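You operate a simulated robot arm through the tools that you are given. There is no shell and no other tool. Be economical: measure what you need, move in short steps, check, and stop when the job is done.

You run a simulated robot arm. Do the job below in one go: nothing can be reset, and whatever is moved stays where it is left.

JOB
Let the warm test block settle on the soak plate, then measure it and sort it.
Fine: wait till its strips are white; set it on the white square and slide it under the plunger; a zero reading goes to the good tray, any other to rework; leave the other test block.
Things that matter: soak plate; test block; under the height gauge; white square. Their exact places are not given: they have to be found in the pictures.

The check looks at the end state, three seconds after you hand in, the way a careful person would. Anything else that was tipped, shoved, dropped, spilled or broken makes it a failure.

ROBOT AND FRAMES
A 6-joint arm with a two-finger gripper on a trunk, on a base that drives. Base frame: it is fixed to the floor where the robot stands at the start and does not move with it; the origin is under the middle of the robot, x ahead of it, y to its left, z up; the surface under the hand at the start is at about z = 86. Readings come in cm, degrees, newtons and seconds.
With the tool pointing down near the work surface it reaches from about 28 to 72 cm from the robot's upright axis, wherever it stands. Its first joint turns from -166.0 to 166.0 degrees. Places, roughly: soak plate [50, 0, 90]; under the height gauge [40, 70, 90]; white square [40, 60, 90]. Payload 1.57 kg.
Tool frame: the origin (TCP) lies between the finger pads and is the grasp point; the fingertips stand 2.1 cm ahead of it; z points along the fingers, y is the line along which they close. Largest opening 7 cm; the body of the gripper starts 5 cm behind the TCP.
Orientation is told as [roll, pitch, yaw] about the base's x, y, z axes, in that order, counted from this pose: with the fingers straight down and closing along the base's y, the tool's x points along the base's -x, its y along +y and its z along -z.

CONTROLS
- The arm moves only by the tool play_rows. Its argument "steps" is a list of rows, each an object (a shift or turn left out is 0, a gripper value left out holds the last) with "xyz": the shift along the base's x, y, z in cm, a list of three; "turn": the turn, a rotation vector about the base's x, y, z in degrees, a list of three; "fingers": the closure, from 0 (fully open) to 1 (shut). In form: [{"xyz": [dx, dy, dz], "turn": [ax, ay, az], "fingers": fingers}, ...]. A call has 1 to 10 rows; each row shifts and turns the commanded pose from where the row before left it. Each row takes 0.2 s and may step no farther than 5 cm and 8.6 degrees from the row before; otherwise, or with a gripper value out of range, the whole call is refused. A pose out of reach is approached as far as the arm can. The call stops where the force on the tool passes 40 N (or 10 N more than at its start, if that is more) or the arm is blocked; 0.2 s more then pass. Each finger halts on what it meets, pressing with about 30 N; the grip force reading is that of the motor and also rises with nothing between the fingers. The clock runs only during rows and for 0.2 s after the last one: add rows that do not move to give the fingers time. The reply holds the time, the measured pose of the TCP, the force on the tool along the base axes, the opening and the grip force, in the units named above and with some noise, with the torque about the TCP (base axes, N m) and any sound that the robot's microphone picked up.
- Cameras (640 x 400 px; columns grow to the right, rows downward): "scene" is now at [1.89, 14.76, 148.5]; the picture's right is [-0.10, -1.00, 0.00], its down [-0.73, 0.07, -0.68] and it looks along [0.68, -0.07, -0.73] (base axes); focal length 249 px, centre (320, 200). "wrist" rides on the gripper at [7.9, 0.4, -8.1] in the tool frame; the picture's right is [-0.05, 1.00, 0.00], its down [-0.67, -0.04, -0.74] and it looks along [-0.74, -0.04, 0.67] (tool axes); focal length 256 px, centre (320, 200).
- snapshot(camera): a new picture of that camera. No time passes.
- base_move(legs): drives the robot by 1 to 6 legs, each [ahead, left, turn to the left] in cm, cm and degrees, along the robot's own axes; the way and the turn of a leg run together, so that a leg with both is an arc; at most 150 cm and 180 degrees a leg. The arm and the cameras ride along, it lands a little off, and it stops where it bumps. It gives what a move gives.
- turn_head(pan, tilt): turns the head with the scene camera to pan (to the left, within 155 degrees either way) and tilt (down, from -29 to 69), counted from straight ahead of the robot. It gives what a move gives.
- probe_pixels(camera, pixels): for up to 12 pixels [column, row] of the newest picture of that camera ("zoom" is the newest enlarged one), the place [x, y, z] in the base frame of the surface seen there, good to about 0.2 cm. No time passes.
- inspect(camera, box): a new picture of the part [left, top, right, bottom] of that camera's present view, enlarged. No time passes.
- job_done(): hands the job in; it is judged then, once.

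Go step by step. Measure first, check grasps and placings, and put right what went wrong. The budget is 80 turns and 60 pictures, counting those below and the enlarged ones. Unless the task says otherwise, let go and move clear before handing in, and close with one line.

The tools are called after "Call:" as name(argument=value, ...) on one line, values as JSON. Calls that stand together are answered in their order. play_rows: Moves the arm, as the interface text tells. Its arguments: {"type":"object","properties":{"steps":{"type":"array"}},"required":["steps"]} The other tools are called the same way: base_move (legs) drives the base; turn_head (pan, tilt) turns the head that bears the scene camera; snapshot (camera) takes a picture; probe_pixels (camera, pixels) gives the place of the surface under pixels of a picture; inspect (camera, box) takes an enlarged picture of a part of a camera's view; job_done () hands the job in.

At the start:

```text
t: 0.0
ee_pos: [31.75, 19.29, 126.99]
ee_rot: [-0.1, 0.0, 0.0]
force: [-0.2, 0.0, -0.6]
moment: [-0.01, 0.0, 0.03]
gripper_width: 6.98
grip_force: 0.1
robot x, y, heading: [0.06, 0.14, -0.2]
head pan, tilt: [-5.6, 46.8]
```

scene: 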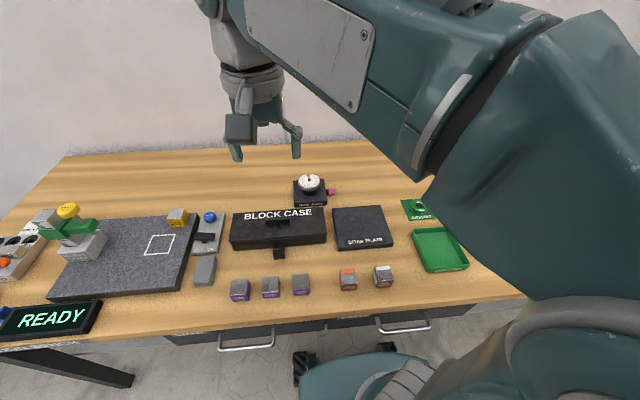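
wrist: 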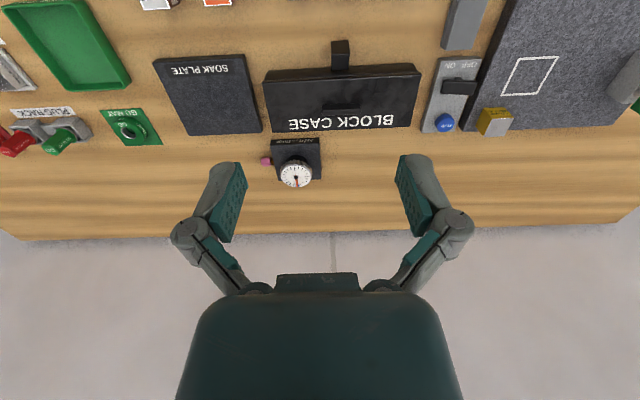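

The scene shows a soak plate (~362,228), blocks at (348,280) and (383,276), and a granite plate with a white square (160,245). I'll enlarge the areas to identify everything.

Call:
inspect(camera="scene", box=[200, 160, 480, 310])

Call:
inspect(camera="scene", box=[0, 180, 240, 340])

Call:
snapshot(camera="wrist")

```text
2.29 times, centred on (340, 235) of scene
```

zoom: 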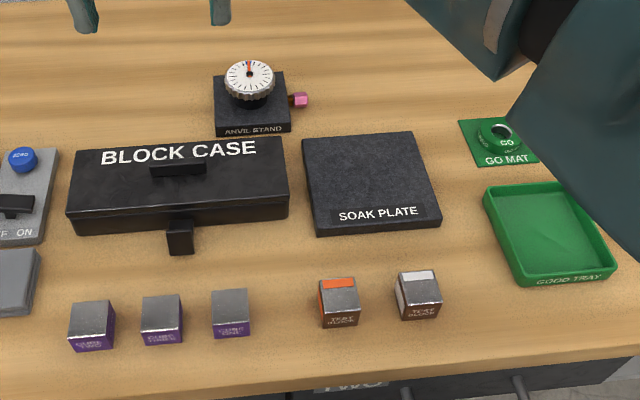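

```text
2.50 times, centred on (120, 260) of scene
```

zoom: 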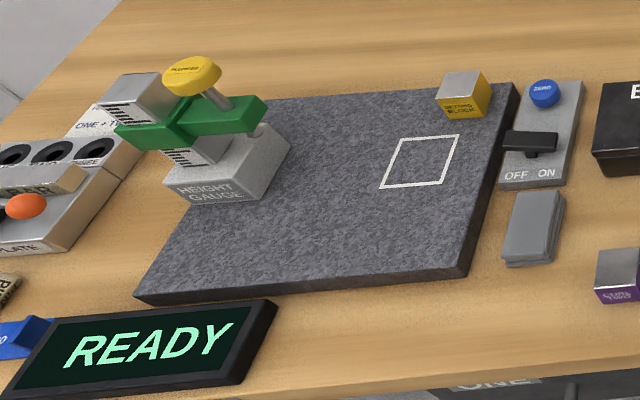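

```text
55 pictures are left
```

wrist: 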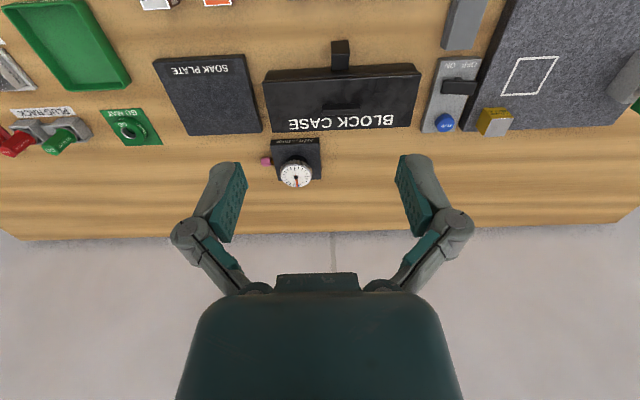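

The left block (orange strips) is the warm one; the right block already has white strips. I'll look left at the gauge and right for the rework tray.

Call:
turn_head(pan=45, tilt=45)

Call:
snapshot(camera="scene")

Call:
inspect(camera="scene", box=[240, 120, 480, 270])

```text
t: 1.2
ee_pos: [31.75, 19.29, 127.01]
ee_rot: [0.1, 0.0, 0.0]
force: [0.1, 0.2, 0.0]
moment: [-0.01, -0.02, 0.01]
gripper_width: 7.01
grip_force: 0.0
robot x, y, heading: [-0.2, -0.18, -0.2]
head pan, tilt: [45.0, 45.0]
```

```text
54 pictures are left
```

scene: 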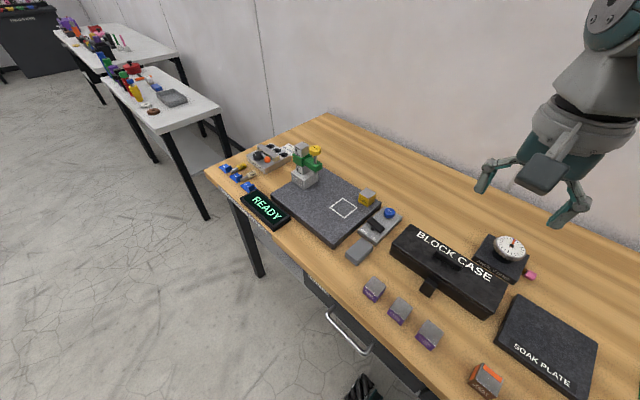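

```text
2.67 times, centred on (360, 195) of scene
```

zoom: 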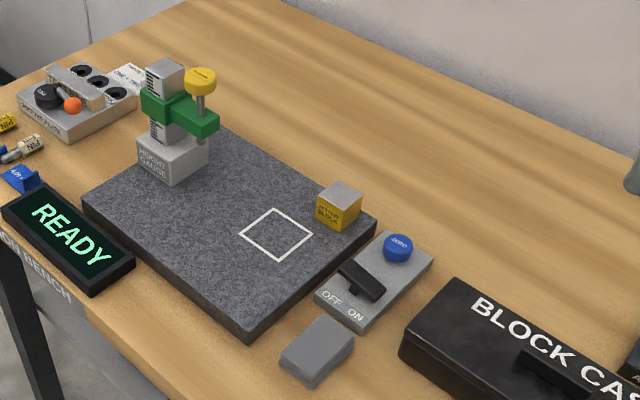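

Call:
inspect(camera="scene", box=[280, 135, 360, 195])

Call:
inspect(camera="scene", box=[335, 180, 425, 270])

Call:
turn_head(pan=-45, tilt=45)

Call:
snapshot(camera="scene")

```text
6.67 times, centred on (320, 165) of scene
```

zoom: 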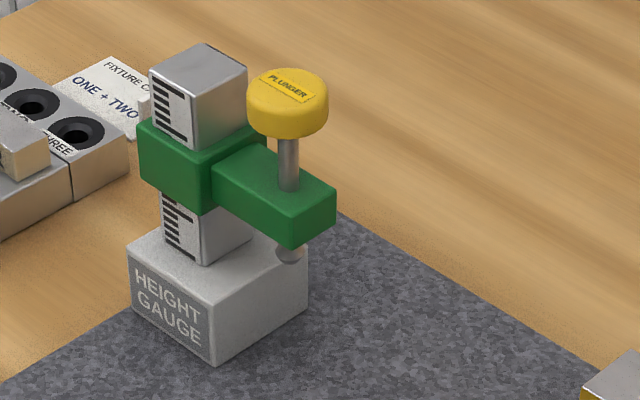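

```text
4.44 times, centred on (380, 225) of scene
```

zoom: 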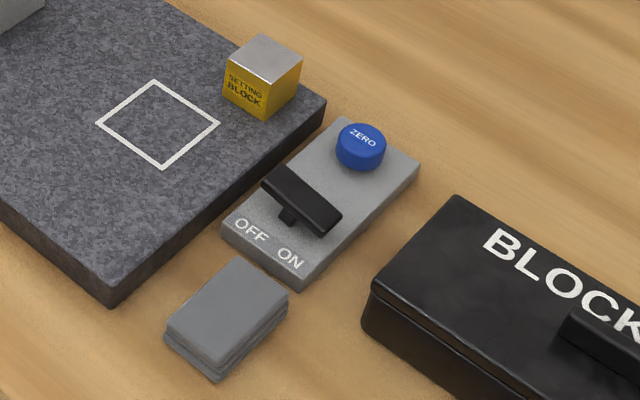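

```text
t: 2.8
ee_pos: [31.75, 19.31, 126.94]
ee_rot: [-0.1, 0.0, 0.0]
force: [0.6, -0.3, 0.1]
moment: [-0.02, -0.01, 0.02]
gripper_width: 7.0
grip_force: 0.1
robot x, y, heading: [-0.06, -0.19, 0.1]
head pan, tilt: [-45.0, 45.0]
```

```text
50 pictures are left
```

scene: 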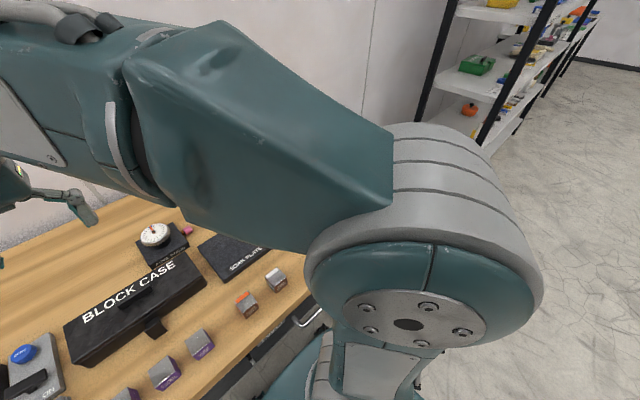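

Call:
turn_head(pan=-5.6, tilt=55)

Call:
snapshot(camera="scene")

Call:
inspect(camera="scene", box=[300, 170, 460, 270])

```text
t: 3.9
ee_pos: [31.78, 19.41, 127.05]
ee_rot: [-0.1, 0.1, 0.0]
force: [-0.4, 0.0, 0.5]
moment: [-0.01, 0.0, 0.01]
gripper_width: 6.99
grip_force: 0.1
robot x, y, heading: [-0.07, 0.08, 0.3]
head pan, tilt: [-5.6, 55.0]
```

```text
49 pictures are left
```

scene: 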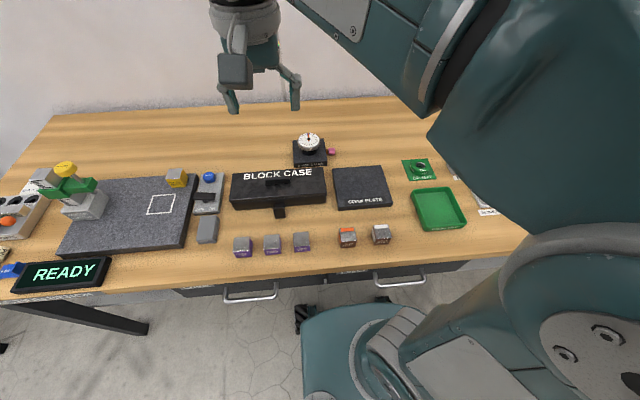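

```text
4.00 times, centred on (380, 220) of scene
```

zoom: 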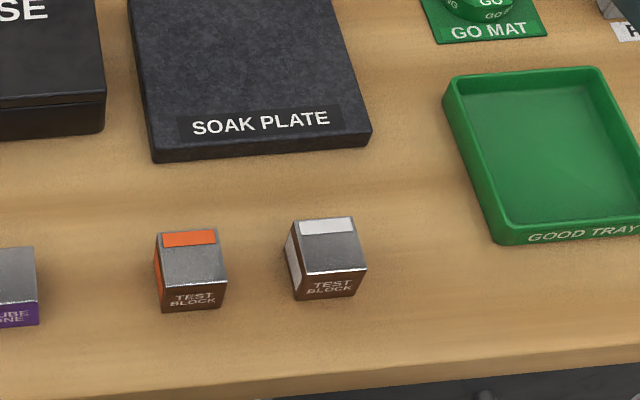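

Call:
probe_pixels(camera="zoom", pixels=[[166, 232], [212, 232], [224, 276], [166, 280], [190, 260], [300, 222], [305, 268], [350, 222], [150, 50], [270, 60], [155, 20], [165, 325]])

Call:
probe_pixels(camera="scene", pixels=[[154, 197], [175, 198], [147, 213], [171, 213], [365, 185], [440, 208], [120, 220], [64, 186], [66, 168], [336, 170], [380, 168], [390, 207]])

Call:
inspect(camera="scene", box=[20, 140, 220, 260])

```text
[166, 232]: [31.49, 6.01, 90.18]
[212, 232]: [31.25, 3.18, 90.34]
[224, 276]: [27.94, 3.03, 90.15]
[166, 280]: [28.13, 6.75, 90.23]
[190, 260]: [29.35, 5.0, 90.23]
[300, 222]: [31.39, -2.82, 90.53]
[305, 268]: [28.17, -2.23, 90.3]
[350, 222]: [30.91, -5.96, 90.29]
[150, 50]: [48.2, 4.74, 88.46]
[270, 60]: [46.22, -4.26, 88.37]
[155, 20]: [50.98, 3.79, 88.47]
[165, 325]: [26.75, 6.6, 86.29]
```

```text
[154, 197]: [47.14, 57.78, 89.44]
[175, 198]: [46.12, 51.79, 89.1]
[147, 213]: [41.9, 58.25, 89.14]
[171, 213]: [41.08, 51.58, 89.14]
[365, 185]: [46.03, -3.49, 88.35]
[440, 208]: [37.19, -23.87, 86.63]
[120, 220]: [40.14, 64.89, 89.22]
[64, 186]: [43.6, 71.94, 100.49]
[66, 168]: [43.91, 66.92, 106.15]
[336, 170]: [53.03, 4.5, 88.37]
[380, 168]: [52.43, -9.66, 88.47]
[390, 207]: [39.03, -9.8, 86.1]
```

```text
3.20 times, centred on (120, 200) of scene
```

zoom: 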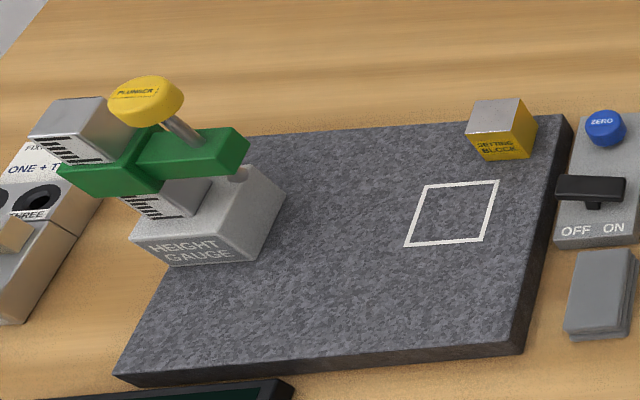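

Call:
probe_pixels(camera="zoom", pixels=[[236, 175], [228, 165], [245, 150], [225, 130], [205, 155], [185, 130], [145, 92], [75, 178], [280, 195], [245, 240], [215, 250], [150, 190]])

Call:
inspect(camera="scene", box=[30, 150, 120, 225])

Call:
probe_pixels(camera="scene", pixels=[[178, 177], [209, 178], [207, 196], [206, 230], [303, 238], [280, 195], [280, 210], [308, 150]])

```text
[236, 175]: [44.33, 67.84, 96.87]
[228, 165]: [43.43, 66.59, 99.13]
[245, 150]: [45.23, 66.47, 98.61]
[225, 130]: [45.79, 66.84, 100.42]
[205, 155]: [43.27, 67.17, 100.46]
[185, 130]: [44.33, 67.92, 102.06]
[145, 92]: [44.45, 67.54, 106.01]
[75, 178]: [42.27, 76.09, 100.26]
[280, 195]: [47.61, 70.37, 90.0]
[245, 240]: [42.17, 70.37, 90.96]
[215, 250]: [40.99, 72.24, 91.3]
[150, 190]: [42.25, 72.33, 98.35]
```

```text
5.33 times, centred on (75, 188) of scene
```

zoom: 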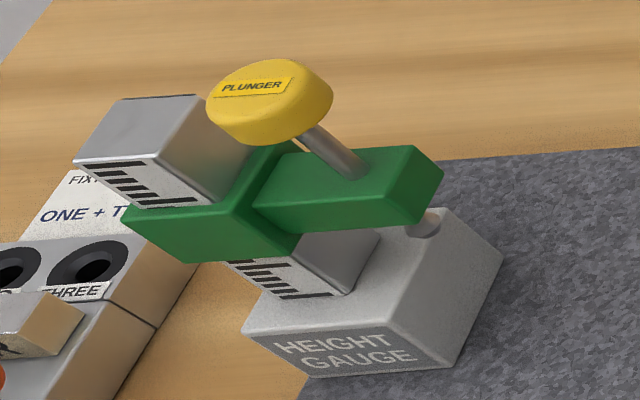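

```text
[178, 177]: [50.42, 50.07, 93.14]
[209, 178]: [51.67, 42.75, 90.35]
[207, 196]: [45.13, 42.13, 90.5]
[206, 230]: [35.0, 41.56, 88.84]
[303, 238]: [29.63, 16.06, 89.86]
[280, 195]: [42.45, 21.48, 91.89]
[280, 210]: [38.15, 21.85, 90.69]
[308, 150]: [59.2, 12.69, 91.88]
```

The warm block's top centre is about (29.7, 4.8, 90.2), and the soak plate centre is about (48, -2.5, 88.4). I'll move over the block and check from the wrist.

Call:
play_rows(steps=[{"xyz": [-0.5, -3.6, -2.5], "fingers": 0}, {"xyz": [-0.5, -3.7, -3]}, {"xyz": [-0.5, -3.7, -3]}, {"xyz": [-0.5, -3.6, -3]}, {"xyz": [0, 0, -4.5]}, {"xyz": [0, 0, -4.5]}, {"xyz": [0, 0, -4.5]}, {"xyz": [0, 0, -3]}, {}])

Call:
snapshot(camera="wrist")

Call:
snapshot(camera="scene")

```text
t: 5.9
ee_pos: [29.55, 4.78, 98.95]
ee_rot: [-0.1, 0.0, 0.0]
force: [0.1, 0.2, 1.0]
moment: [-0.01, -0.02, 0.0]
gripper_width: 7.0
grip_force: 0.0
robot x, y, heading: [0.14, -0.29, -0.0]
head pan, tilt: [-5.6, 55.0]
```

```text
45 pictures are left
```

wrist: 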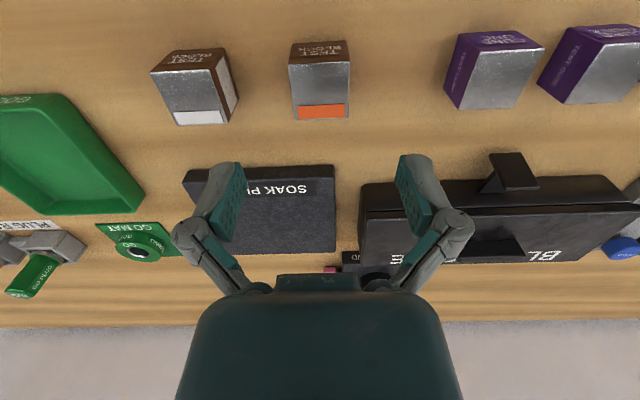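

```text
44 pictures are left
```

scene: 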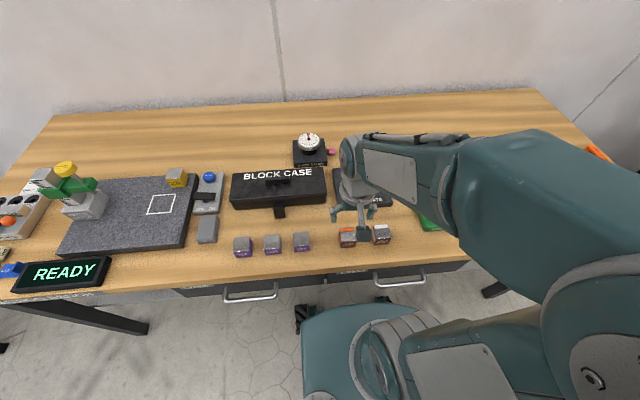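

Call:
probe_pixels(camera="wrist", pixels=[[292, 68], [346, 68], [298, 115], [346, 115], [320, 85], [225, 119], [180, 122]])

```text
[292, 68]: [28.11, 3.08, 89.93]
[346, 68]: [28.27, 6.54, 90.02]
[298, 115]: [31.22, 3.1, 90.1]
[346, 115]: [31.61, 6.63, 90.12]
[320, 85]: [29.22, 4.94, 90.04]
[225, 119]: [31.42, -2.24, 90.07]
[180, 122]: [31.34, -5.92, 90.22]
```

Block centre is (29.85, 4.85), yaw about -4°. I'll go down and grip.

Call:
play_rows(steps=[{"xyz": [0.3, 0.07, -3.5], "turn": [0, 0, -4]}, {"xyz": [0, 0, -4]}, {"xyz": [0, 0, -2.6]}, {}, {"fingers": 1}, {}, {}, {}])

```text
t: 7.7
ee_pos: [30.08, 4.65, 88.84]
ee_rot: [-0.1, -0.1, -4.0]
force: [5.2, 0.7, 12.2]
moment: [-0.07, -0.19, 0.11]
gripper_width: 3.98
grip_force: 29.8
robot x, y, heading: [0.03, -0.14, 0.0]
head pan, tilt: [-5.6, 55.0]
```

Call:
play_rows(steps=[{"xyz": [0, 0, 3]}, {"xyz": [0, 0, 4]}, {"xyz": [4, -1.5, 1]}, {"xyz": [4.5, -1.7, 0]}, {"xyz": [4.5, -1.7, 0]}, {"xyz": [4.5, -1.7, 0]}, {"xyz": [1, -0.5, 0], "turn": [0, 0, 2]}, {}])

Call:
snapshot(camera="wrist")

```text
t: 9.5
ee_pos: [48.48, -2.38, 96.98]
ee_rot: [0.0, 0.1, -2.0]
force: [0.3, -0.7, -0.1]
moment: [0.01, 0.0, 0.0]
gripper_width: 0.0
grip_force: 28.5
robot x, y, heading: [0.17, -0.13, 0.3]
head pan, tilt: [-5.6, 55.0]
```

```text
43 pictures are left
```

wrist: 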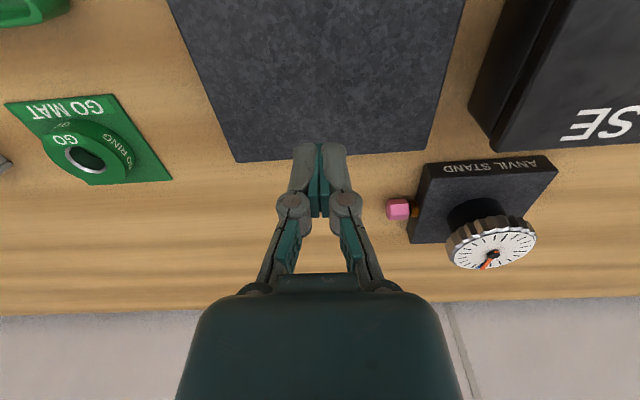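

The grip reads 0: the block slipped out. I'll look for where it went.

Call:
snapshot(camera="scene")

Call:
inspect(camera="scene", box=[300, 160, 460, 270])

```text
42 pictures are left
```

scene: 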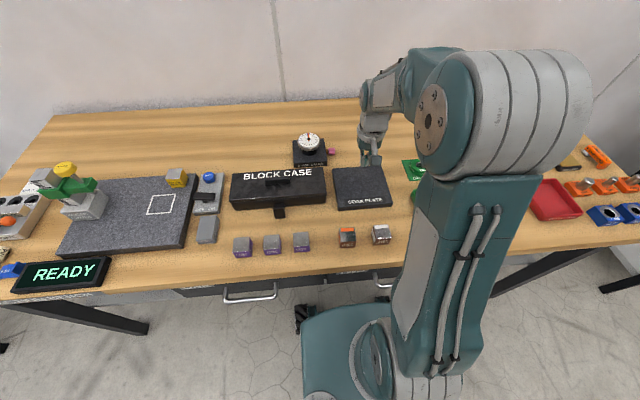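

```text
3.64 times, centred on (380, 215) of scene
```

zoom: 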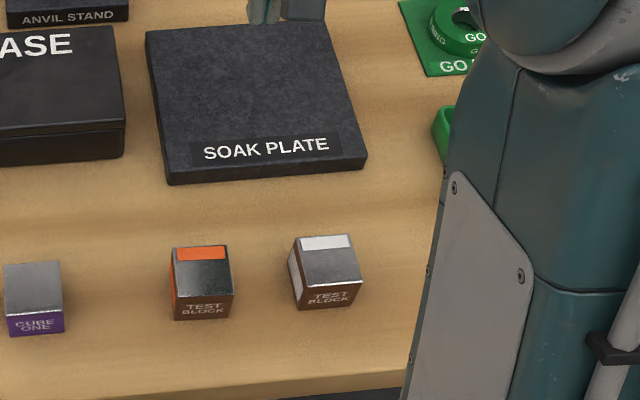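

The block stayed at its place, upright. I'll re-measure it, go back and retry with a slower lift.

Call:
probe_pixels(camera="zoom", pixels=[[178, 250], [222, 248], [178, 293], [230, 290], [203, 270]])

Call:
play_rows(steps=[{"xyz": [-4, 1.5, 1], "fingers": 0}, {"xyz": [-4.5, 1.7, 0]}, {"xyz": [-4.5, 1.7, 0]}, {"xyz": [-4.5, 1.7, 0]}, {"xyz": [-1.2, 0.5, 0], "turn": [0, 0, -2]}, {}])

Call:
snapshot(camera="wrist")

```text
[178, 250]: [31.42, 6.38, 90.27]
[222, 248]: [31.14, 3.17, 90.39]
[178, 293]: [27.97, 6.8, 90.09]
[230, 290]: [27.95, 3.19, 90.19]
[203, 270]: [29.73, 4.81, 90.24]
```

```text
t: 10.9
ee_pos: [29.97, 4.69, 98.18]
ee_rot: [-0.1, 0.0, -4.0]
force: [0.2, 0.7, 0.5]
moment: [0.03, 0.0, -0.02]
gripper_width: 7.0
grip_force: 0.0
robot x, y, heading: [0.27, 0.28, 0.1]
head pan, tilt: [-5.6, 55.0]
```

```text
40 pictures are left
```

wrist: 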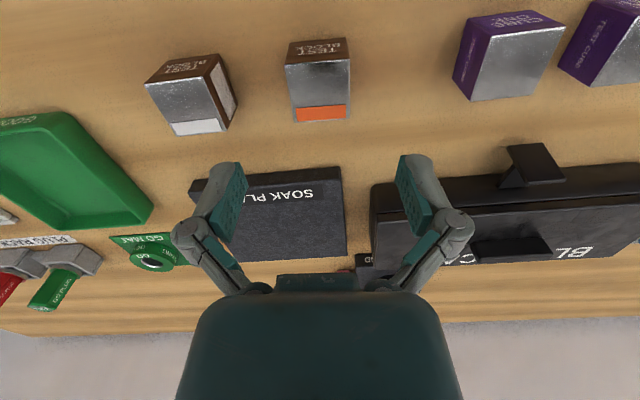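

Call:
play_rows(steps=[{"xyz": [-0.1, 0.15, -3.5]}, {"xyz": [0, 0, -3.5]}, {"xyz": [0, 0, -2.6]}, {}])

Call:
play_rows(steps=[{"fingers": 1}, {}, {}, {}, {}])

Call:
play_rows(steps=[{"xyz": [0, 0, 0.3]}, {"xyz": [0, 0, 0.5]}, {"xyz": [0, 0, 0.7]}, {}])

```text
t: 11.9
ee_pos: [29.88, 5.01, 88.35]
ee_rot: [0.0, -0.1, -4.0]
force: [0.1, -0.2, 0.5]
moment: [0.0, -0.01, -0.01]
gripper_width: 7.01
grip_force: 0.1
robot x, y, heading: [0.02, -0.2, 0.0]
head pan, tilt: [-5.6, 55.0]
```

```text
t: 13.1
ee_pos: [29.72, 5.0, 88.39]
ee_rot: [0.0, -0.1, -4.0]
force: [4.3, -0.4, 20.3]
moment: [-0.01, -0.1, 0.0]
gripper_width: 3.98
grip_force: 30.0
robot x, y, heading: [0.26, -0.1, -0.3]
head pan, tilt: [-5.6, 55.0]
```

```text
t: 14.1
ee_pos: [29.62, 4.86, 89.98]
ee_rot: [-0.2, 0.1, -4.1]
force: [1.1, 0.5, -4.5]
moment: [-0.01, -0.02, 0.02]
gripper_width: 3.98
grip_force: 30.0
robot x, y, heading: [-0.36, 0.55, -0.2]
head pan, tilt: [-5.6, 55.0]
```

The force reads -4.5 N in z with opening 3.98, so the block is held. I'll continue gently to the plate.

Call:
play_rows(steps=[{"xyz": [0, 0, 0.8]}, {"xyz": [0, 0, 1]}, {"xyz": [0, 0, 1.2]}, {"xyz": [0, 0, 1.2]}, {"xyz": [0.5, -0.2, 0.8]}, {"xyz": [1, -0.4, 0.4]}, {"xyz": [1.5, -0.6, 0]}, {"xyz": [1.8, -0.7, 0]}, {"xyz": [1.8, -0.7, 0]}, {"xyz": [1.8, -0.7, 0]}])

Call:
play_rows(steps=[{"xyz": [1.8, -0.7, 0]}, {"xyz": [1.8, -0.7, 0]}, {"xyz": [1.8, -0.7, 0]}, {"xyz": [1.6, -0.7, 0]}, {"xyz": [1.4, -0.6, 0]}, {"xyz": [1, -0.4, 0]}, {"xyz": [0.5, -0.3, 0]}, {}])

Call:
snapshot(camera="wrist")

```text
t: 16.3
ee_pos: [38.22, 1.69, 95.26]
ee_rot: [0.0, -0.1, -4.0]
force: [0.1, -0.4, -5.1]
moment: [0.04, -0.01, 0.02]
gripper_width: 4.0
grip_force: 29.9
robot x, y, heading: [0.08, 0.03, -0.1]
head pan, tilt: [-5.6, 55.0]
```

```text
t: 18.1
ee_pos: [48.1, -2.56, 95.24]
ee_rot: [0.0, 0.1, -3.9]
force: [-0.6, 0.7, -4.9]
moment: [-0.02, 0.01, 0.01]
gripper_width: 4.0
grip_force: 30.1
robot x, y, heading: [0.13, 0.5, -0.1]
head pan, tilt: [-5.6, 55.0]
```

```text
39 pictures are left
```

wrist: 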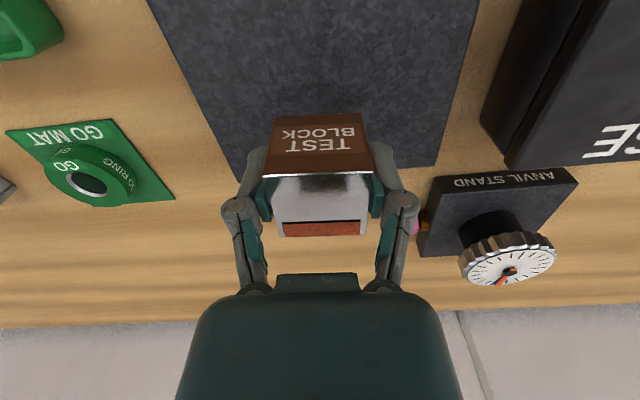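

Call:
play_rows(steps=[{"xyz": [-0.2, 0, -1]}, {"xyz": [0, 0, -1.2]}, {"xyz": [0, 0, -1]}, {"xyz": [0, 0, -0.6]}, {"xyz": [0, 0, -0.4]}, {"xyz": [0, 0, -0.2]}, {}])

Call:
snapshot(camera="wrist")

```text
t: 19.7
ee_pos: [47.71, -2.57, 90.87]
ee_rot: [0.0, 0.1, -4.0]
force: [-0.1, 0.1, -4.8]
moment: [0.01, -0.01, -0.01]
gripper_width: 3.97
grip_force: 29.9
robot x, y, heading: [-0.35, 0.14, -0.2]
head pan, tilt: [-5.6, 55.0]
```

```text
38 pictures are left
```

wrist: 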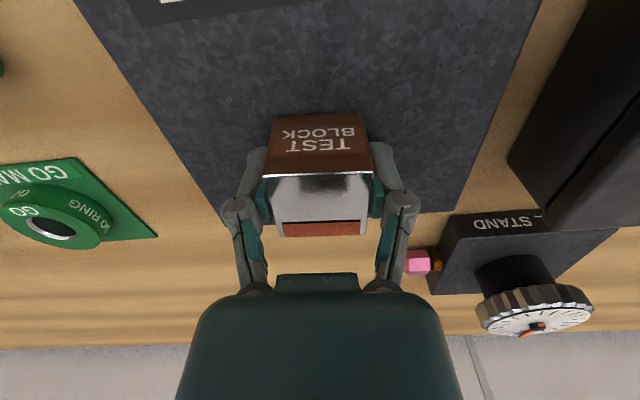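

Call:
play_rows(steps=[{"xyz": [0, 0, -0.15]}, {"xyz": [0, 0, -0.1]}, {}])

```text
t: 20.5
ee_pos: [47.9, -2.56, 90.74]
ee_rot: [-0.1, 0.0, -3.9]
force: [-1.8, -0.4, 18.2]
moment: [0.03, 0.26, 0.01]
gripper_width: 3.98
grip_force: 29.7
robot x, y, heading: [-0.04, -0.0, 0.1]
head pan, tilt: [-5.6, 55.0]
```

The force turned to +18 N, so the block is seated. I'll release, rise clear and then wait.

Call:
play_rows(steps=[{"xyz": [0, 0, 0.1], "fingers": 0}, {}, {}, {"xyz": [0, 0, 2]}, {"xyz": [0, 0, 3]}, {"xyz": [0, 0, 4]}, {"xyz": [-2, 2, 4]}, {"xyz": [-3, 3, 3]}, {"xyz": [-3, 4, 0]}, {"xyz": [-2, 4, 0]}])

Call:
inspect(camera="scene", box=[300, 150, 460, 250])

```text
refused: row 8 steps farther than a row can; nothing moved
```

```text
4.00 times, centred on (380, 200) of scene
```

zoom: 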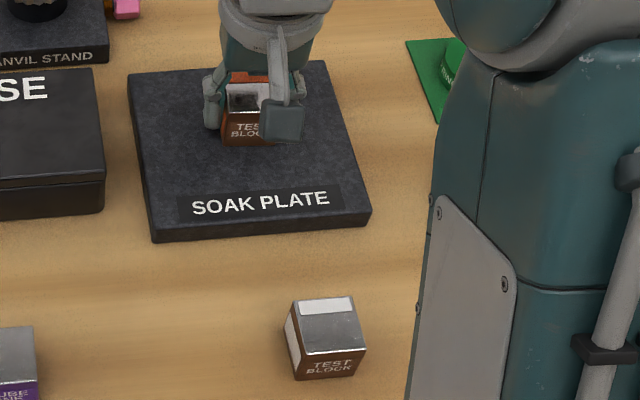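

Call:
play_rows(steps=[{"xyz": [0, 0, 0.1], "fingers": 0}, {}, {}, {"xyz": [0, 0, 2]}, {"xyz": [0, 0, 3]}, {"xyz": [0, 0, 4]}, {"xyz": [-2, 2, 4]}, {"xyz": [-2, 3, 3]}, {"xyz": [-2, 4, 0]}, {"xyz": [-2, 4, 0]}])

Call:
turn_head(pan=-35, tilt=45)

Call:
snapshot(camera="scene")

Call:
inspect(camera="wrist", box=[0, 0, 400, 250])

```text
t: 22.7
ee_pos: [39.88, 10.92, 106.7]
ee_rot: [-0.1, 0.0, -4.1]
force: [0.3, 0.5, -0.5]
moment: [-0.02, 0.01, 0.01]
gripper_width: 7.0
grip_force: 0.0
robot x, y, heading: [0.08, -0.06, 0.0]
head pan, tilt: [-5.6, 55.0]
```

```text
t: 23.6
ee_pos: [39.85, 10.64, 106.71]
ee_rot: [0.0, -0.1, -4.0]
force: [0.5, 0.0, 0.2]
moment: [-0.03, 0.0, 0.01]
gripper_width: 7.03
grip_force: 0.0
robot x, y, heading: [0.0, 0.03, -0.1]
head pan, tilt: [-35.0, 45.0]
```

```text
36 pictures are left
```

scene: 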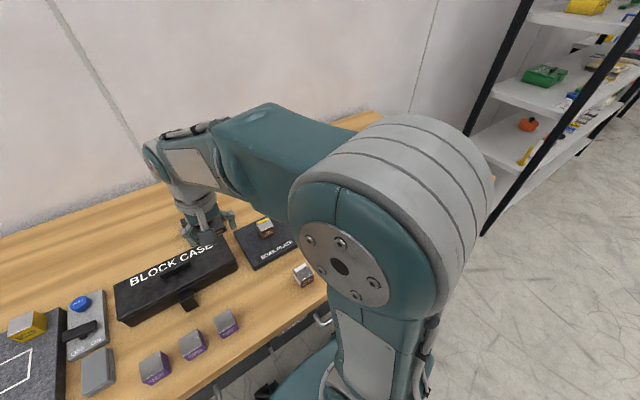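

```text
1.60 times, centred on (200, 125) of wrist
```

zoom: 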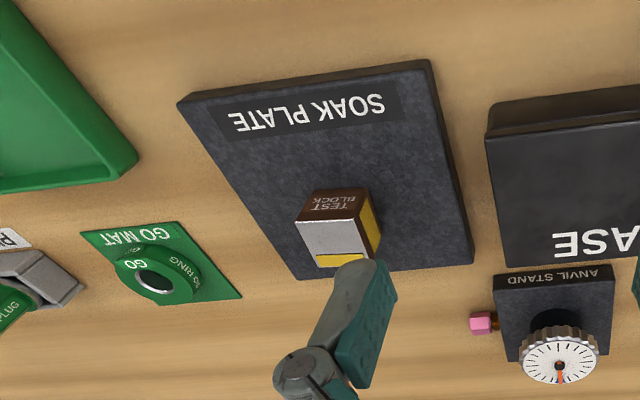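

The strips have gone yellow. I'll wait while turning the head back.

Call:
play_rows(steps=[{}, {}, {}, {}, {}, {}, {}, {}, {}, {}])

Call:
play_rows(steps=[{}, {}, {}, {}, {}, {}, {}, {}, {}, {}])

Call:
play_rows(steps=[{}, {}, {}, {}, {}, {}, {}, {}, {}, {}])

Call:
play_rows(steps=[{}, {}, {}, {}, {}, {}, {}, {}, {}, {}])

Call:
inspect(camera="wrist", box=[120, 50, 320, 180])

```text
t: 25.8
ee_pos: [39.94, 10.66, 106.59]
ee_rot: [-0.2, 0.0, -4.0]
force: [-0.4, -0.1, -0.3]
moment: [-0.01, 0.01, 0.0]
gripper_width: 7.03
grip_force: 0.0
robot x, y, heading: [0.05, 0.01, 0.0]
head pan, tilt: [-35.0, 45.0]
```

```text
t: 28.0
ee_pos: [39.99, 10.78, 106.66]
ee_rot: [-0.1, 0.0, -4.0]
force: [-0.3, -0.8, 0.0]
moment: [-0.02, 0.0, 0.0]
gripper_width: 7.02
grip_force: 0.0
robot x, y, heading: [-0.13, -0.35, -0.1]
head pan, tilt: [-35.0, 45.0]
```

```text
t: 30.2
ee_pos: [39.94, 10.85, 106.64]
ee_rot: [-0.1, 0.0, -4.1]
force: [-0.2, 0.3, 0.4]
moment: [0.0, 0.02, -0.02]
gripper_width: 6.99
grip_force: 0.2
robot x, y, heading: [0.05, 0.09, -0.1]
head pan, tilt: [-35.0, 45.0]
```

```text
t: 32.4
ee_pos: [39.73, 10.73, 106.74]
ee_rot: [-0.1, 0.0, -4.0]
force: [0.3, 0.7, -0.6]
moment: [0.02, 0.0, 0.01]
gripper_width: 7.0
grip_force: 0.0
robot x, y, heading: [0.06, -0.3, -0.1]
head pan, tilt: [-35.0, 45.0]
```

```text
3.08 times, centred on (220, 115) of wrist
```

zoom: 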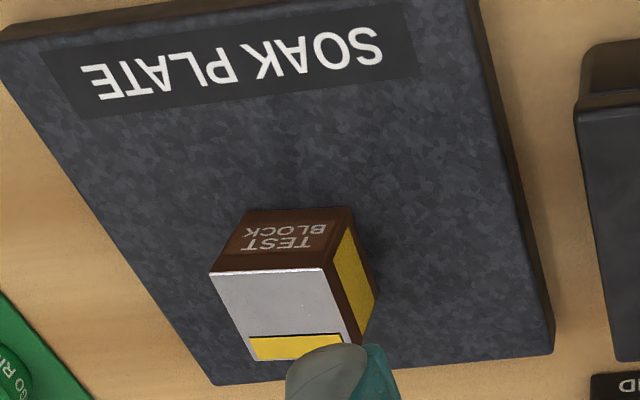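

Call:
play_rows(steps=[{}, {}, {}, {}, {}, {}, {}, {}, {}, {}])

Call:
play_rows(steps=[{}, {}, {}, {}, {}, {}, {}, {}, {}, {}])

Call:
play_rows(steps=[{}, {}, {}, {}, {}, {}, {}, {}, {}, {}])

Call:
play_rows(steps=[{}, {}, {}, {}, {}, {}, {}, {}, {}, {}])

Call:
play_rows(steps=[{}, {}, {}, {}, {}, {}, {}, {}, {}, {}])

Call:
inspect(camera="wrist", box=[120, 50, 320, 180])

```text
t: 34.6
ee_pos: [39.92, 10.74, 106.69]
ee_rot: [-0.1, 0.1, -4.0]
force: [0.4, -0.5, 0.3]
moment: [0.01, 0.0, 0.01]
gripper_width: 6.99
grip_force: 0.0
robot x, y, heading: [-0.08, 0.02, 0.1]
head pan, tilt: [-35.0, 45.0]
```

```text
t: 36.8
ee_pos: [39.96, 10.93, 106.7]
ee_rot: [-0.1, -0.1, -4.0]
force: [0.5, 0.1, 0.4]
moment: [0.04, 0.03, -0.03]
gripper_width: 6.99
grip_force: 0.0
robot x, y, heading: [0.1, 0.3, -0.3]
head pan, tilt: [-35.0, 45.0]
```

```text
t: 39.0
ee_pos: [39.9, 10.86, 106.74]
ee_rot: [-0.1, -0.1, -4.0]
force: [-0.1, -0.8, 0.0]
moment: [0.01, -0.02, -0.01]
gripper_width: 7.0
grip_force: 0.1
robot x, y, heading: [-0.32, -0.02, -0.1]
head pan, tilt: [-35.0, 45.0]
```

```text
t: 41.2
ee_pos: [39.9, 10.78, 106.67]
ee_rot: [-0.1, 0.0, -3.9]
force: [-0.1, 1.1, 0.3]
moment: [-0.01, 0.0, -0.04]
gripper_width: 6.97
grip_force: 0.2
robot x, y, heading: [0.01, 0.1, 0.3]
head pan, tilt: [-35.0, 45.0]
```

```text
t: 43.4
ee_pos: [39.89, 10.88, 106.72]
ee_rot: [-0.1, 0.0, -4.0]
force: [-0.7, -0.2, -0.2]
moment: [0.01, -0.02, 0.01]
gripper_width: 7.0
grip_force: 0.0
robot x, y, heading: [-0.23, 0.11, 0.1]
head pan, tilt: [-35.0, 45.0]
```

```text
3.08 times, centred on (220, 115) of wrist
```

zoom: 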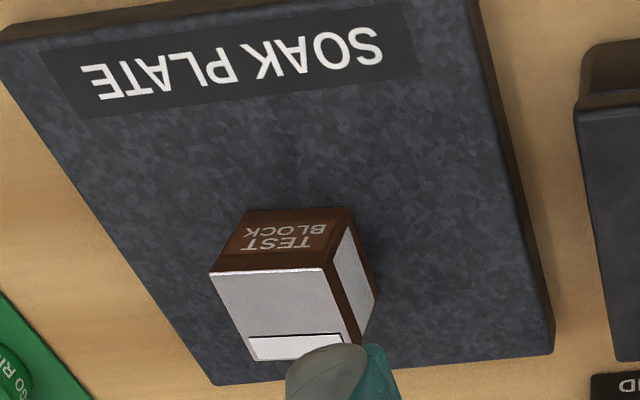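

The strips are white now. The plate, square, gauge and good tray all come into reach from about y = 27, so I'll drive left 27 cm with the hand empty.

Call:
base_move(legs=[[0, 27, 0]])

Call:
turn_head(pan=0, tilt=52)

Call:
snapshot(camera="scene")

```text
t: 45.4
ee_pos: [40.01, 37.35, 106.73]
ee_rot: [0.3, 0.1, -4.2]
force: [0.1, -0.8, -0.1]
moment: [0.04, 0.0, -0.02]
gripper_width: 6.99
grip_force: 0.0
robot x, y, heading: [0.29, 27.47, -0.3]
head pan, tilt: [-35.0, 45.0]
```

```text
t: 46.4
ee_pos: [40.04, 38.41, 106.76]
ee_rot: [-0.3, -0.1, -4.2]
force: [0.2, 0.6, -0.4]
moment: [0.0, 0.03, 0.01]
gripper_width: 6.98
grip_force: 0.1
robot x, y, heading: [0.12, 27.22, -0.4]
head pan, tilt: [0.0, 52.0]
```

```text
32 pictures are left
```

scene: 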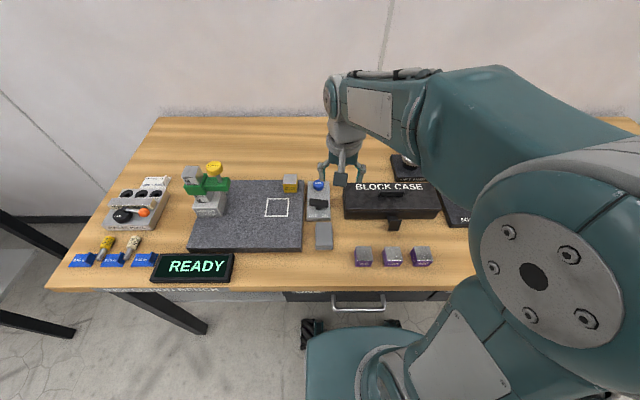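

Call:
inspect(camera="scene", box=[170, 145, 320, 255])

Call:
probe_pixels(camera="scene", pixels=[[265, 199], [288, 199], [264, 216], [288, 216], [225, 208], [214, 214], [215, 168], [222, 182], [224, 195]])

Call:
play_rows(steps=[{"xyz": [1.5, -4.5, 0]}, {"xyz": [1.5, -4.5, 0]}, {"xyz": [1, -4.5, 0]}, {"xyz": [1, -4.5, 0]}, {"xyz": [1, -4.5, 0]}, {"xyz": [1, -4.5, 0]}, {"xyz": [0.5, -4.5, 0]}, {"xyz": [0.3, -4.5, 0]}, {"xyz": [0, -4, -2]}, {}])

Call:
snapshot(camera="wrist")

```text
3.64 times, centred on (245, 200) of scene
```

zoom: 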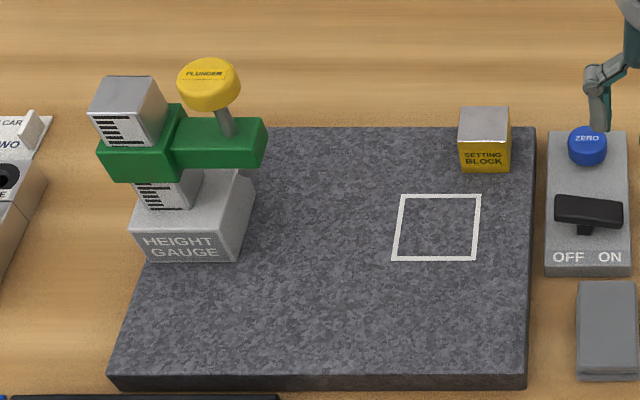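

```text
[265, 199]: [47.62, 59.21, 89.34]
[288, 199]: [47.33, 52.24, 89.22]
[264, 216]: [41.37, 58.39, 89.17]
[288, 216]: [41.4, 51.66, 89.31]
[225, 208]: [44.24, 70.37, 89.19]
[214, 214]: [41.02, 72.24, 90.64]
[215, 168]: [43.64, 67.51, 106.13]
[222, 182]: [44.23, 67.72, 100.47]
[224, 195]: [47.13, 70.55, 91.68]
```

```text
t: 48.6
ee_pos: [47.98, -2.14, 104.97]
ee_rot: [0.0, 0.0, -4.2]
force: [0.0, 0.7, -0.7]
moment: [-0.03, -0.03, 0.02]
gripper_width: 7.01
grip_force: 0.1
robot x, y, heading: [-0.06, 27.27, -0.1]
head pan, tilt: [0.0, 52.0]
```

```text
30 pictures are left
```

wrist: 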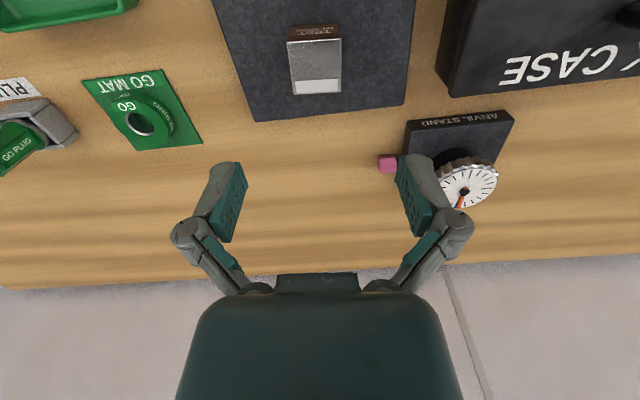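

Call:
probe_pixels(camera="wrist", pixels=[[290, 43], [339, 41], [297, 91], [339, 91], [316, 65]])

```text
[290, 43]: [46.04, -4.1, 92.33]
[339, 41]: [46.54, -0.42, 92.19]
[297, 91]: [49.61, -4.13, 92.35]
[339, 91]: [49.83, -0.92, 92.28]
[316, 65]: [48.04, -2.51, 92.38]
```

Call:
play_rows(steps=[{"xyz": [0, -0.35, -4]}, {"xyz": [0, 0, -4]}, {"xyz": [0, 0, -3.5]}, {"xyz": [0, 0, -2.85]}, {}, {"fingers": 1}, {}, {}, {}, {}])

Call:
play_rows(steps=[{"xyz": [0, 0, 0.3]}, {"xyz": [0, 0, 0.6]}, {"xyz": [0, 0, 0.9]}, {"xyz": [0, 0, 1.2]}, {"xyz": [0, 0, 1.5]}, {"xyz": [0, 0, 1.5]}, {"xyz": [0, 0, 1.5]}, {"xyz": [0, 0, 1.5]}, {"xyz": [0, 0, 1]}, {}])

```text
t: 50.8
ee_pos: [48.01, -2.69, 90.48]
ee_rot: [-0.1, -0.1, -4.3]
force: [1.8, -1.9, 19.7]
moment: [-0.01, 0.16, 0.01]
gripper_width: 3.98
grip_force: 29.7
robot x, y, heading: [0.49, 27.24, -0.4]
head pan, tilt: [0.0, 52.0]
```

```text
t: 53.0
ee_pos: [47.84, -2.66, 100.25]
ee_rot: [0.1, 0.2, -4.3]
force: [-0.2, -0.1, -4.6]
moment: [-0.02, 0.02, 0.0]
gripper_width: 3.95
grip_force: 29.9
robot x, y, heading: [0.28, 27.62, -0.4]
head pan, tilt: [0.0, 52.0]
```

Held. I'll carry it smoothly to above the white square at about (44.2, 55).

Call:
play_rows(steps=[{"xyz": [-0.1, 0.6, 0]}, {"xyz": [-0.1, 1.2, 0]}, {"xyz": [-0.1, 1.8, 0]}, {"xyz": [-0.1, 2.3, 0]}, {"xyz": [-0.1, 2.5, 0]}, {"xyz": [-0.1, 2.5, 0]}, {"xyz": [-0.1, 2.5, 0]}, {"xyz": [-0.1, 2.5, 0]}, {"xyz": [-0.1, 2.3, 0]}, {"xyz": [-0.1, 1.8, 0]}])

Call:
play_rows(steps=[{"xyz": [-0.1, 1.2, 0]}, {"xyz": [-0.1, 1.8, 0]}, {"xyz": [-0.2, 2.3, 0]}, {"xyz": [-0.2, 2.5, 0]}, {"xyz": [-0.2, 2.5, 0]}, {"xyz": [-0.2, 2.5, 0]}, {"xyz": [-0.2, 2.5, 0]}, {"xyz": [-0.2, 2.5, 0]}, {"xyz": [-0.2, 2.3, 0], "turn": [0, 0, 1.5]}, {"xyz": [-0.2, 1.5, 0], "turn": [0, 0, 1.5]}])

Call:
play_rows(steps=[{"xyz": [-0.1, 1.2, 0]}, {"xyz": [-0.1, 1.8, 0]}, {"xyz": [-0.1, 2.3, 0]}, {"xyz": [-0.1, 2.3, 0]}, {"xyz": [-0.1, 2.3, 0]}, {"xyz": [-0.1, 2, 0]}, {"xyz": [-0.1, 1.6, 0]}, {"xyz": [-0.1, 1.2, 0]}, {"xyz": [-0.1, 0.8, 0]}, {}])

Call:
snapshot(camera="wrist")

```text
t: 55.2
ee_pos: [46.96, 17.6, 100.26]
ee_rot: [-0.2, 0.0, -4.3]
force: [-0.2, 0.5, -4.8]
moment: [-0.01, 0.0, -0.03]
gripper_width: 3.98
grip_force: 29.8
robot x, y, heading: [-0.25, 27.33, -0.1]
head pan, tilt: [0.0, 52.0]
```

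```text
t: 57.4
ee_pos: [45.0, 38.93, 100.41]
ee_rot: [-0.1, 0.0, -1.2]
force: [-0.5, 0.6, -4.8]
moment: [-0.01, 0.01, -0.02]
gripper_width: 3.98
grip_force: 29.9
robot x, y, heading: [0.06, 27.26, -0.3]
head pan, tilt: [0.0, 52.0]
```

```text
t: 59.6
ee_pos: [44.2, 54.59, 100.36]
ee_rot: [0.0, 0.1, -1.3]
force: [0.0, 0.2, -4.6]
moment: [0.04, -0.01, -0.03]
gripper_width: 3.97
grip_force: 29.9
robot x, y, heading: [-0.01, 27.39, -0.1]
head pan, tilt: [0.0, 52.0]
```

```text
29 pictures are left
```

wrist: 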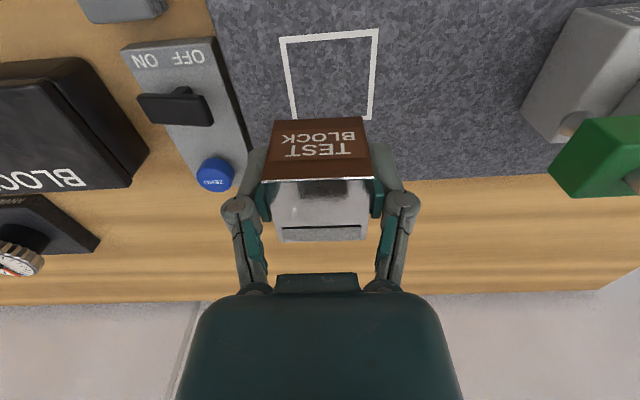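

Call:
probe_pixels(camera="wrist", pixels=[[283, 40], [376, 32], [292, 110], [368, 112], [600, 70], [555, 139], [530, 100]])

Call:
snapshot(camera="scene")

```text
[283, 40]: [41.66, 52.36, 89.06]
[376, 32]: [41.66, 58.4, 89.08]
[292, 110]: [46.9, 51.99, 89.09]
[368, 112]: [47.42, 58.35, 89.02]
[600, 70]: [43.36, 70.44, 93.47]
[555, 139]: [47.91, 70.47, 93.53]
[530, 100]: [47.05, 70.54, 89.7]
```

```text
28 pictures are left
```

scene: 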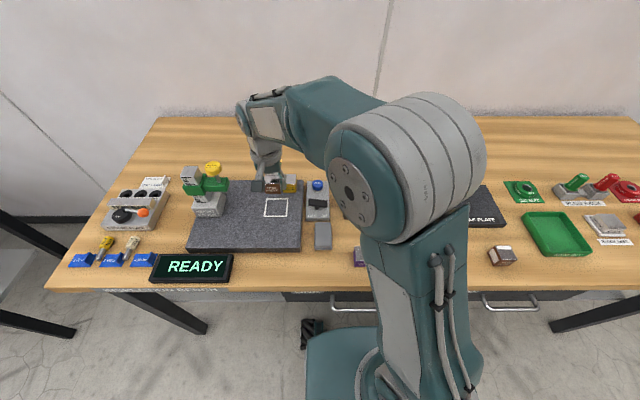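

Call:
play_rows(steps=[{"xyz": [0.1, 0.3, -1]}, {"xyz": [0.1, 0.25, -1.6]}, {"xyz": [0, 0, -1.8]}, {"xyz": [0, 0, -1.8]}, {"xyz": [0, 0, -1.4]}, {"xyz": [0, 0, -0.8]}, {"xyz": [0, 0, -0.4]}, {}])

Call:
play_rows(steps=[{"xyz": [0, 0, -0.2]}, {"xyz": [0, 0, -0.1]}, {}])

Call:
inspect(camera="wrist", box=[200, 0, 440, 150])

```text
t: 61.4
ee_pos: [44.41, 55.14, 91.57]
ee_rot: [-0.1, 0.0, -1.2]
force: [-0.7, -0.7, -4.9]
moment: [0.02, -0.02, 0.01]
gripper_width: 3.98
grip_force: 29.8
robot x, y, heading: [0.13, 27.49, -0.4]
head pan, tilt: [0.0, 52.0]
```

```text
t: 62.2
ee_pos: [44.38, 55.06, 91.3]
ee_rot: [-0.1, 0.1, -1.3]
force: [-0.9, -0.7, -3.6]
moment: [0.01, -0.04, 0.03]
gripper_width: 3.98
grip_force: 30.2
robot x, y, heading: [-0.12, 27.24, -0.4]
head pan, tilt: [0.0, 52.0]
```

```text
2.67 times, centred on (320, 75) of wrist
```

zoom: 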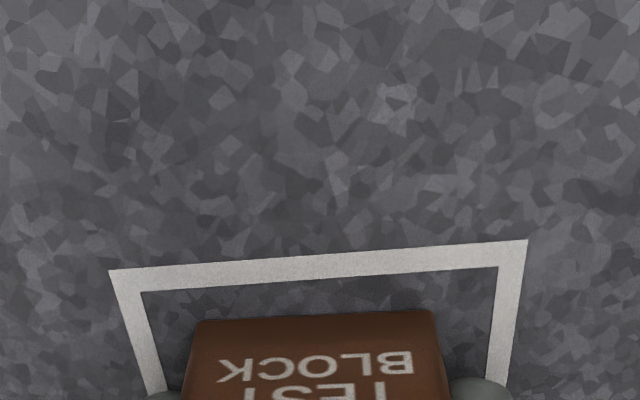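

Call:
play_rows(steps=[{"xyz": [0, 0, -0.12]}, {}, {"xyz": [0, 0, 0.05], "fingers": 0}, {}, {}, {}, {"xyz": [0, 0, 2]}, {"xyz": [0, 0, 4]}, {"xyz": [0, 0, 4]}])

Call:
inspect(camera="scene", box=[150, 145, 330, 285])

```text
t: 64.2
ee_pos: [44.3, 55.19, 101.16]
ee_rot: [-0.1, 0.1, -1.2]
force: [-0.9, -0.3, -0.1]
moment: [-0.02, 0.0, 0.02]
gripper_width: 6.98
grip_force: 0.1
robot x, y, heading: [0.04, 27.6, -0.4]
head pan, tilt: [0.0, 52.0]
```

```text
2.86 times, centred on (240, 215) of scene
```

zoom: 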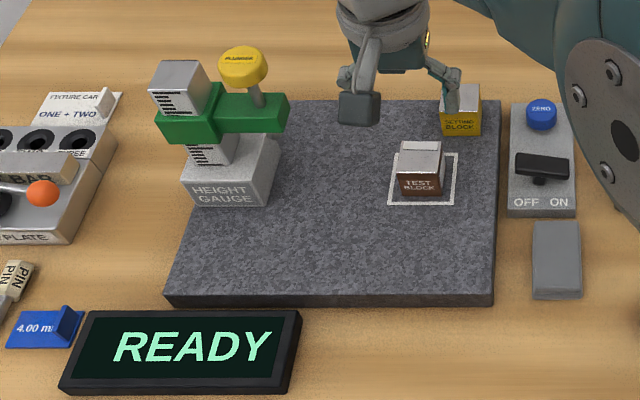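

The block sits within the square (zoom 420,175). I'll rotate the hand 90° (camera side away from the gauge), tilt it back 20° and narrow the fingers to push along +y below the plunger.

Call:
play_rows(steps=[{"xyz": [0, 0, 2], "turn": [0, 0, 8.3]}, {"xyz": [0, 0, 2], "turn": [0, 0, 8.3]}, {"xyz": [0, -1, 1], "turn": [0, 0, 8.3]}, {"xyz": [0, -1, 0], "turn": [0, 0, 8.3]}, {"xyz": [0, -1, 0], "turn": [0, 0, 8.3]}, {"xyz": [0, -1, 0], "turn": [0, 0, 8.3]}, {"xyz": [0, -1, 0], "turn": [0, 0, 8.3]}, {"xyz": [0, -0.7, 0], "turn": [0, 0, 8.3]}, {"turn": [0, 0, 8.3]}, {"turn": [0, 0, 8.3]}])

Call:
play_rows(steps=[{"turn": [0, 0, 8.3], "fingers": 0.786}, {"turn": [6.7, 0, 0]}, {"turn": [6.7, 0, 0]}, {"turn": [6.6, 0, 0]}, {}, {}])

Call:
snapshot(camera="scene")

Call:
snapshot(camera="wrist")

```text
t: 66.4
ee_pos: [44.39, 49.58, 106.2]
ee_rot: [0.0, 0.0, 81.9]
force: [-0.3, -0.7, 0.3]
moment: [0.03, 0.02, 0.0]
gripper_width: 7.0
grip_force: 0.1
robot x, y, heading: [-0.17, 27.19, -0.6]
head pan, tilt: [0.0, 52.0]
```

```text
t: 67.8
ee_pos: [44.34, 49.5, 106.17]
ee_rot: [-0.1, -20.0, 90.0]
force: [-0.7, 0.7, -0.8]
moment: [0.0, 0.02, 0.02]
gripper_width: 1.5
grip_force: 0.1
robot x, y, heading: [-0.11, 27.22, -0.0]
head pan, tilt: [0.0, 52.0]
```

```text
25 pictures are left
```

scene: 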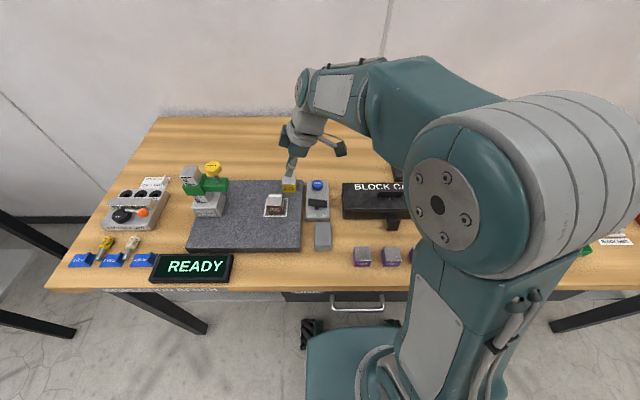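

```text
24 pictures are left
```

wrist: 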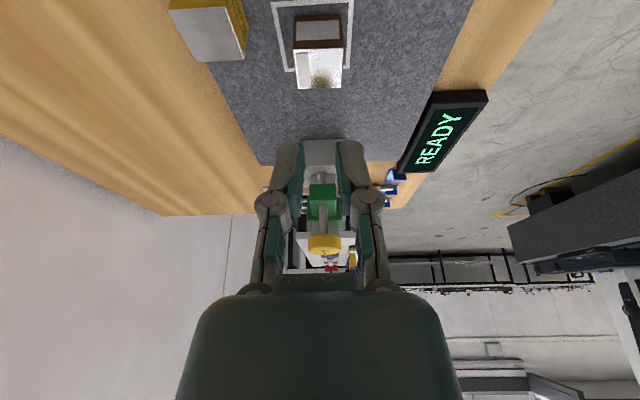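

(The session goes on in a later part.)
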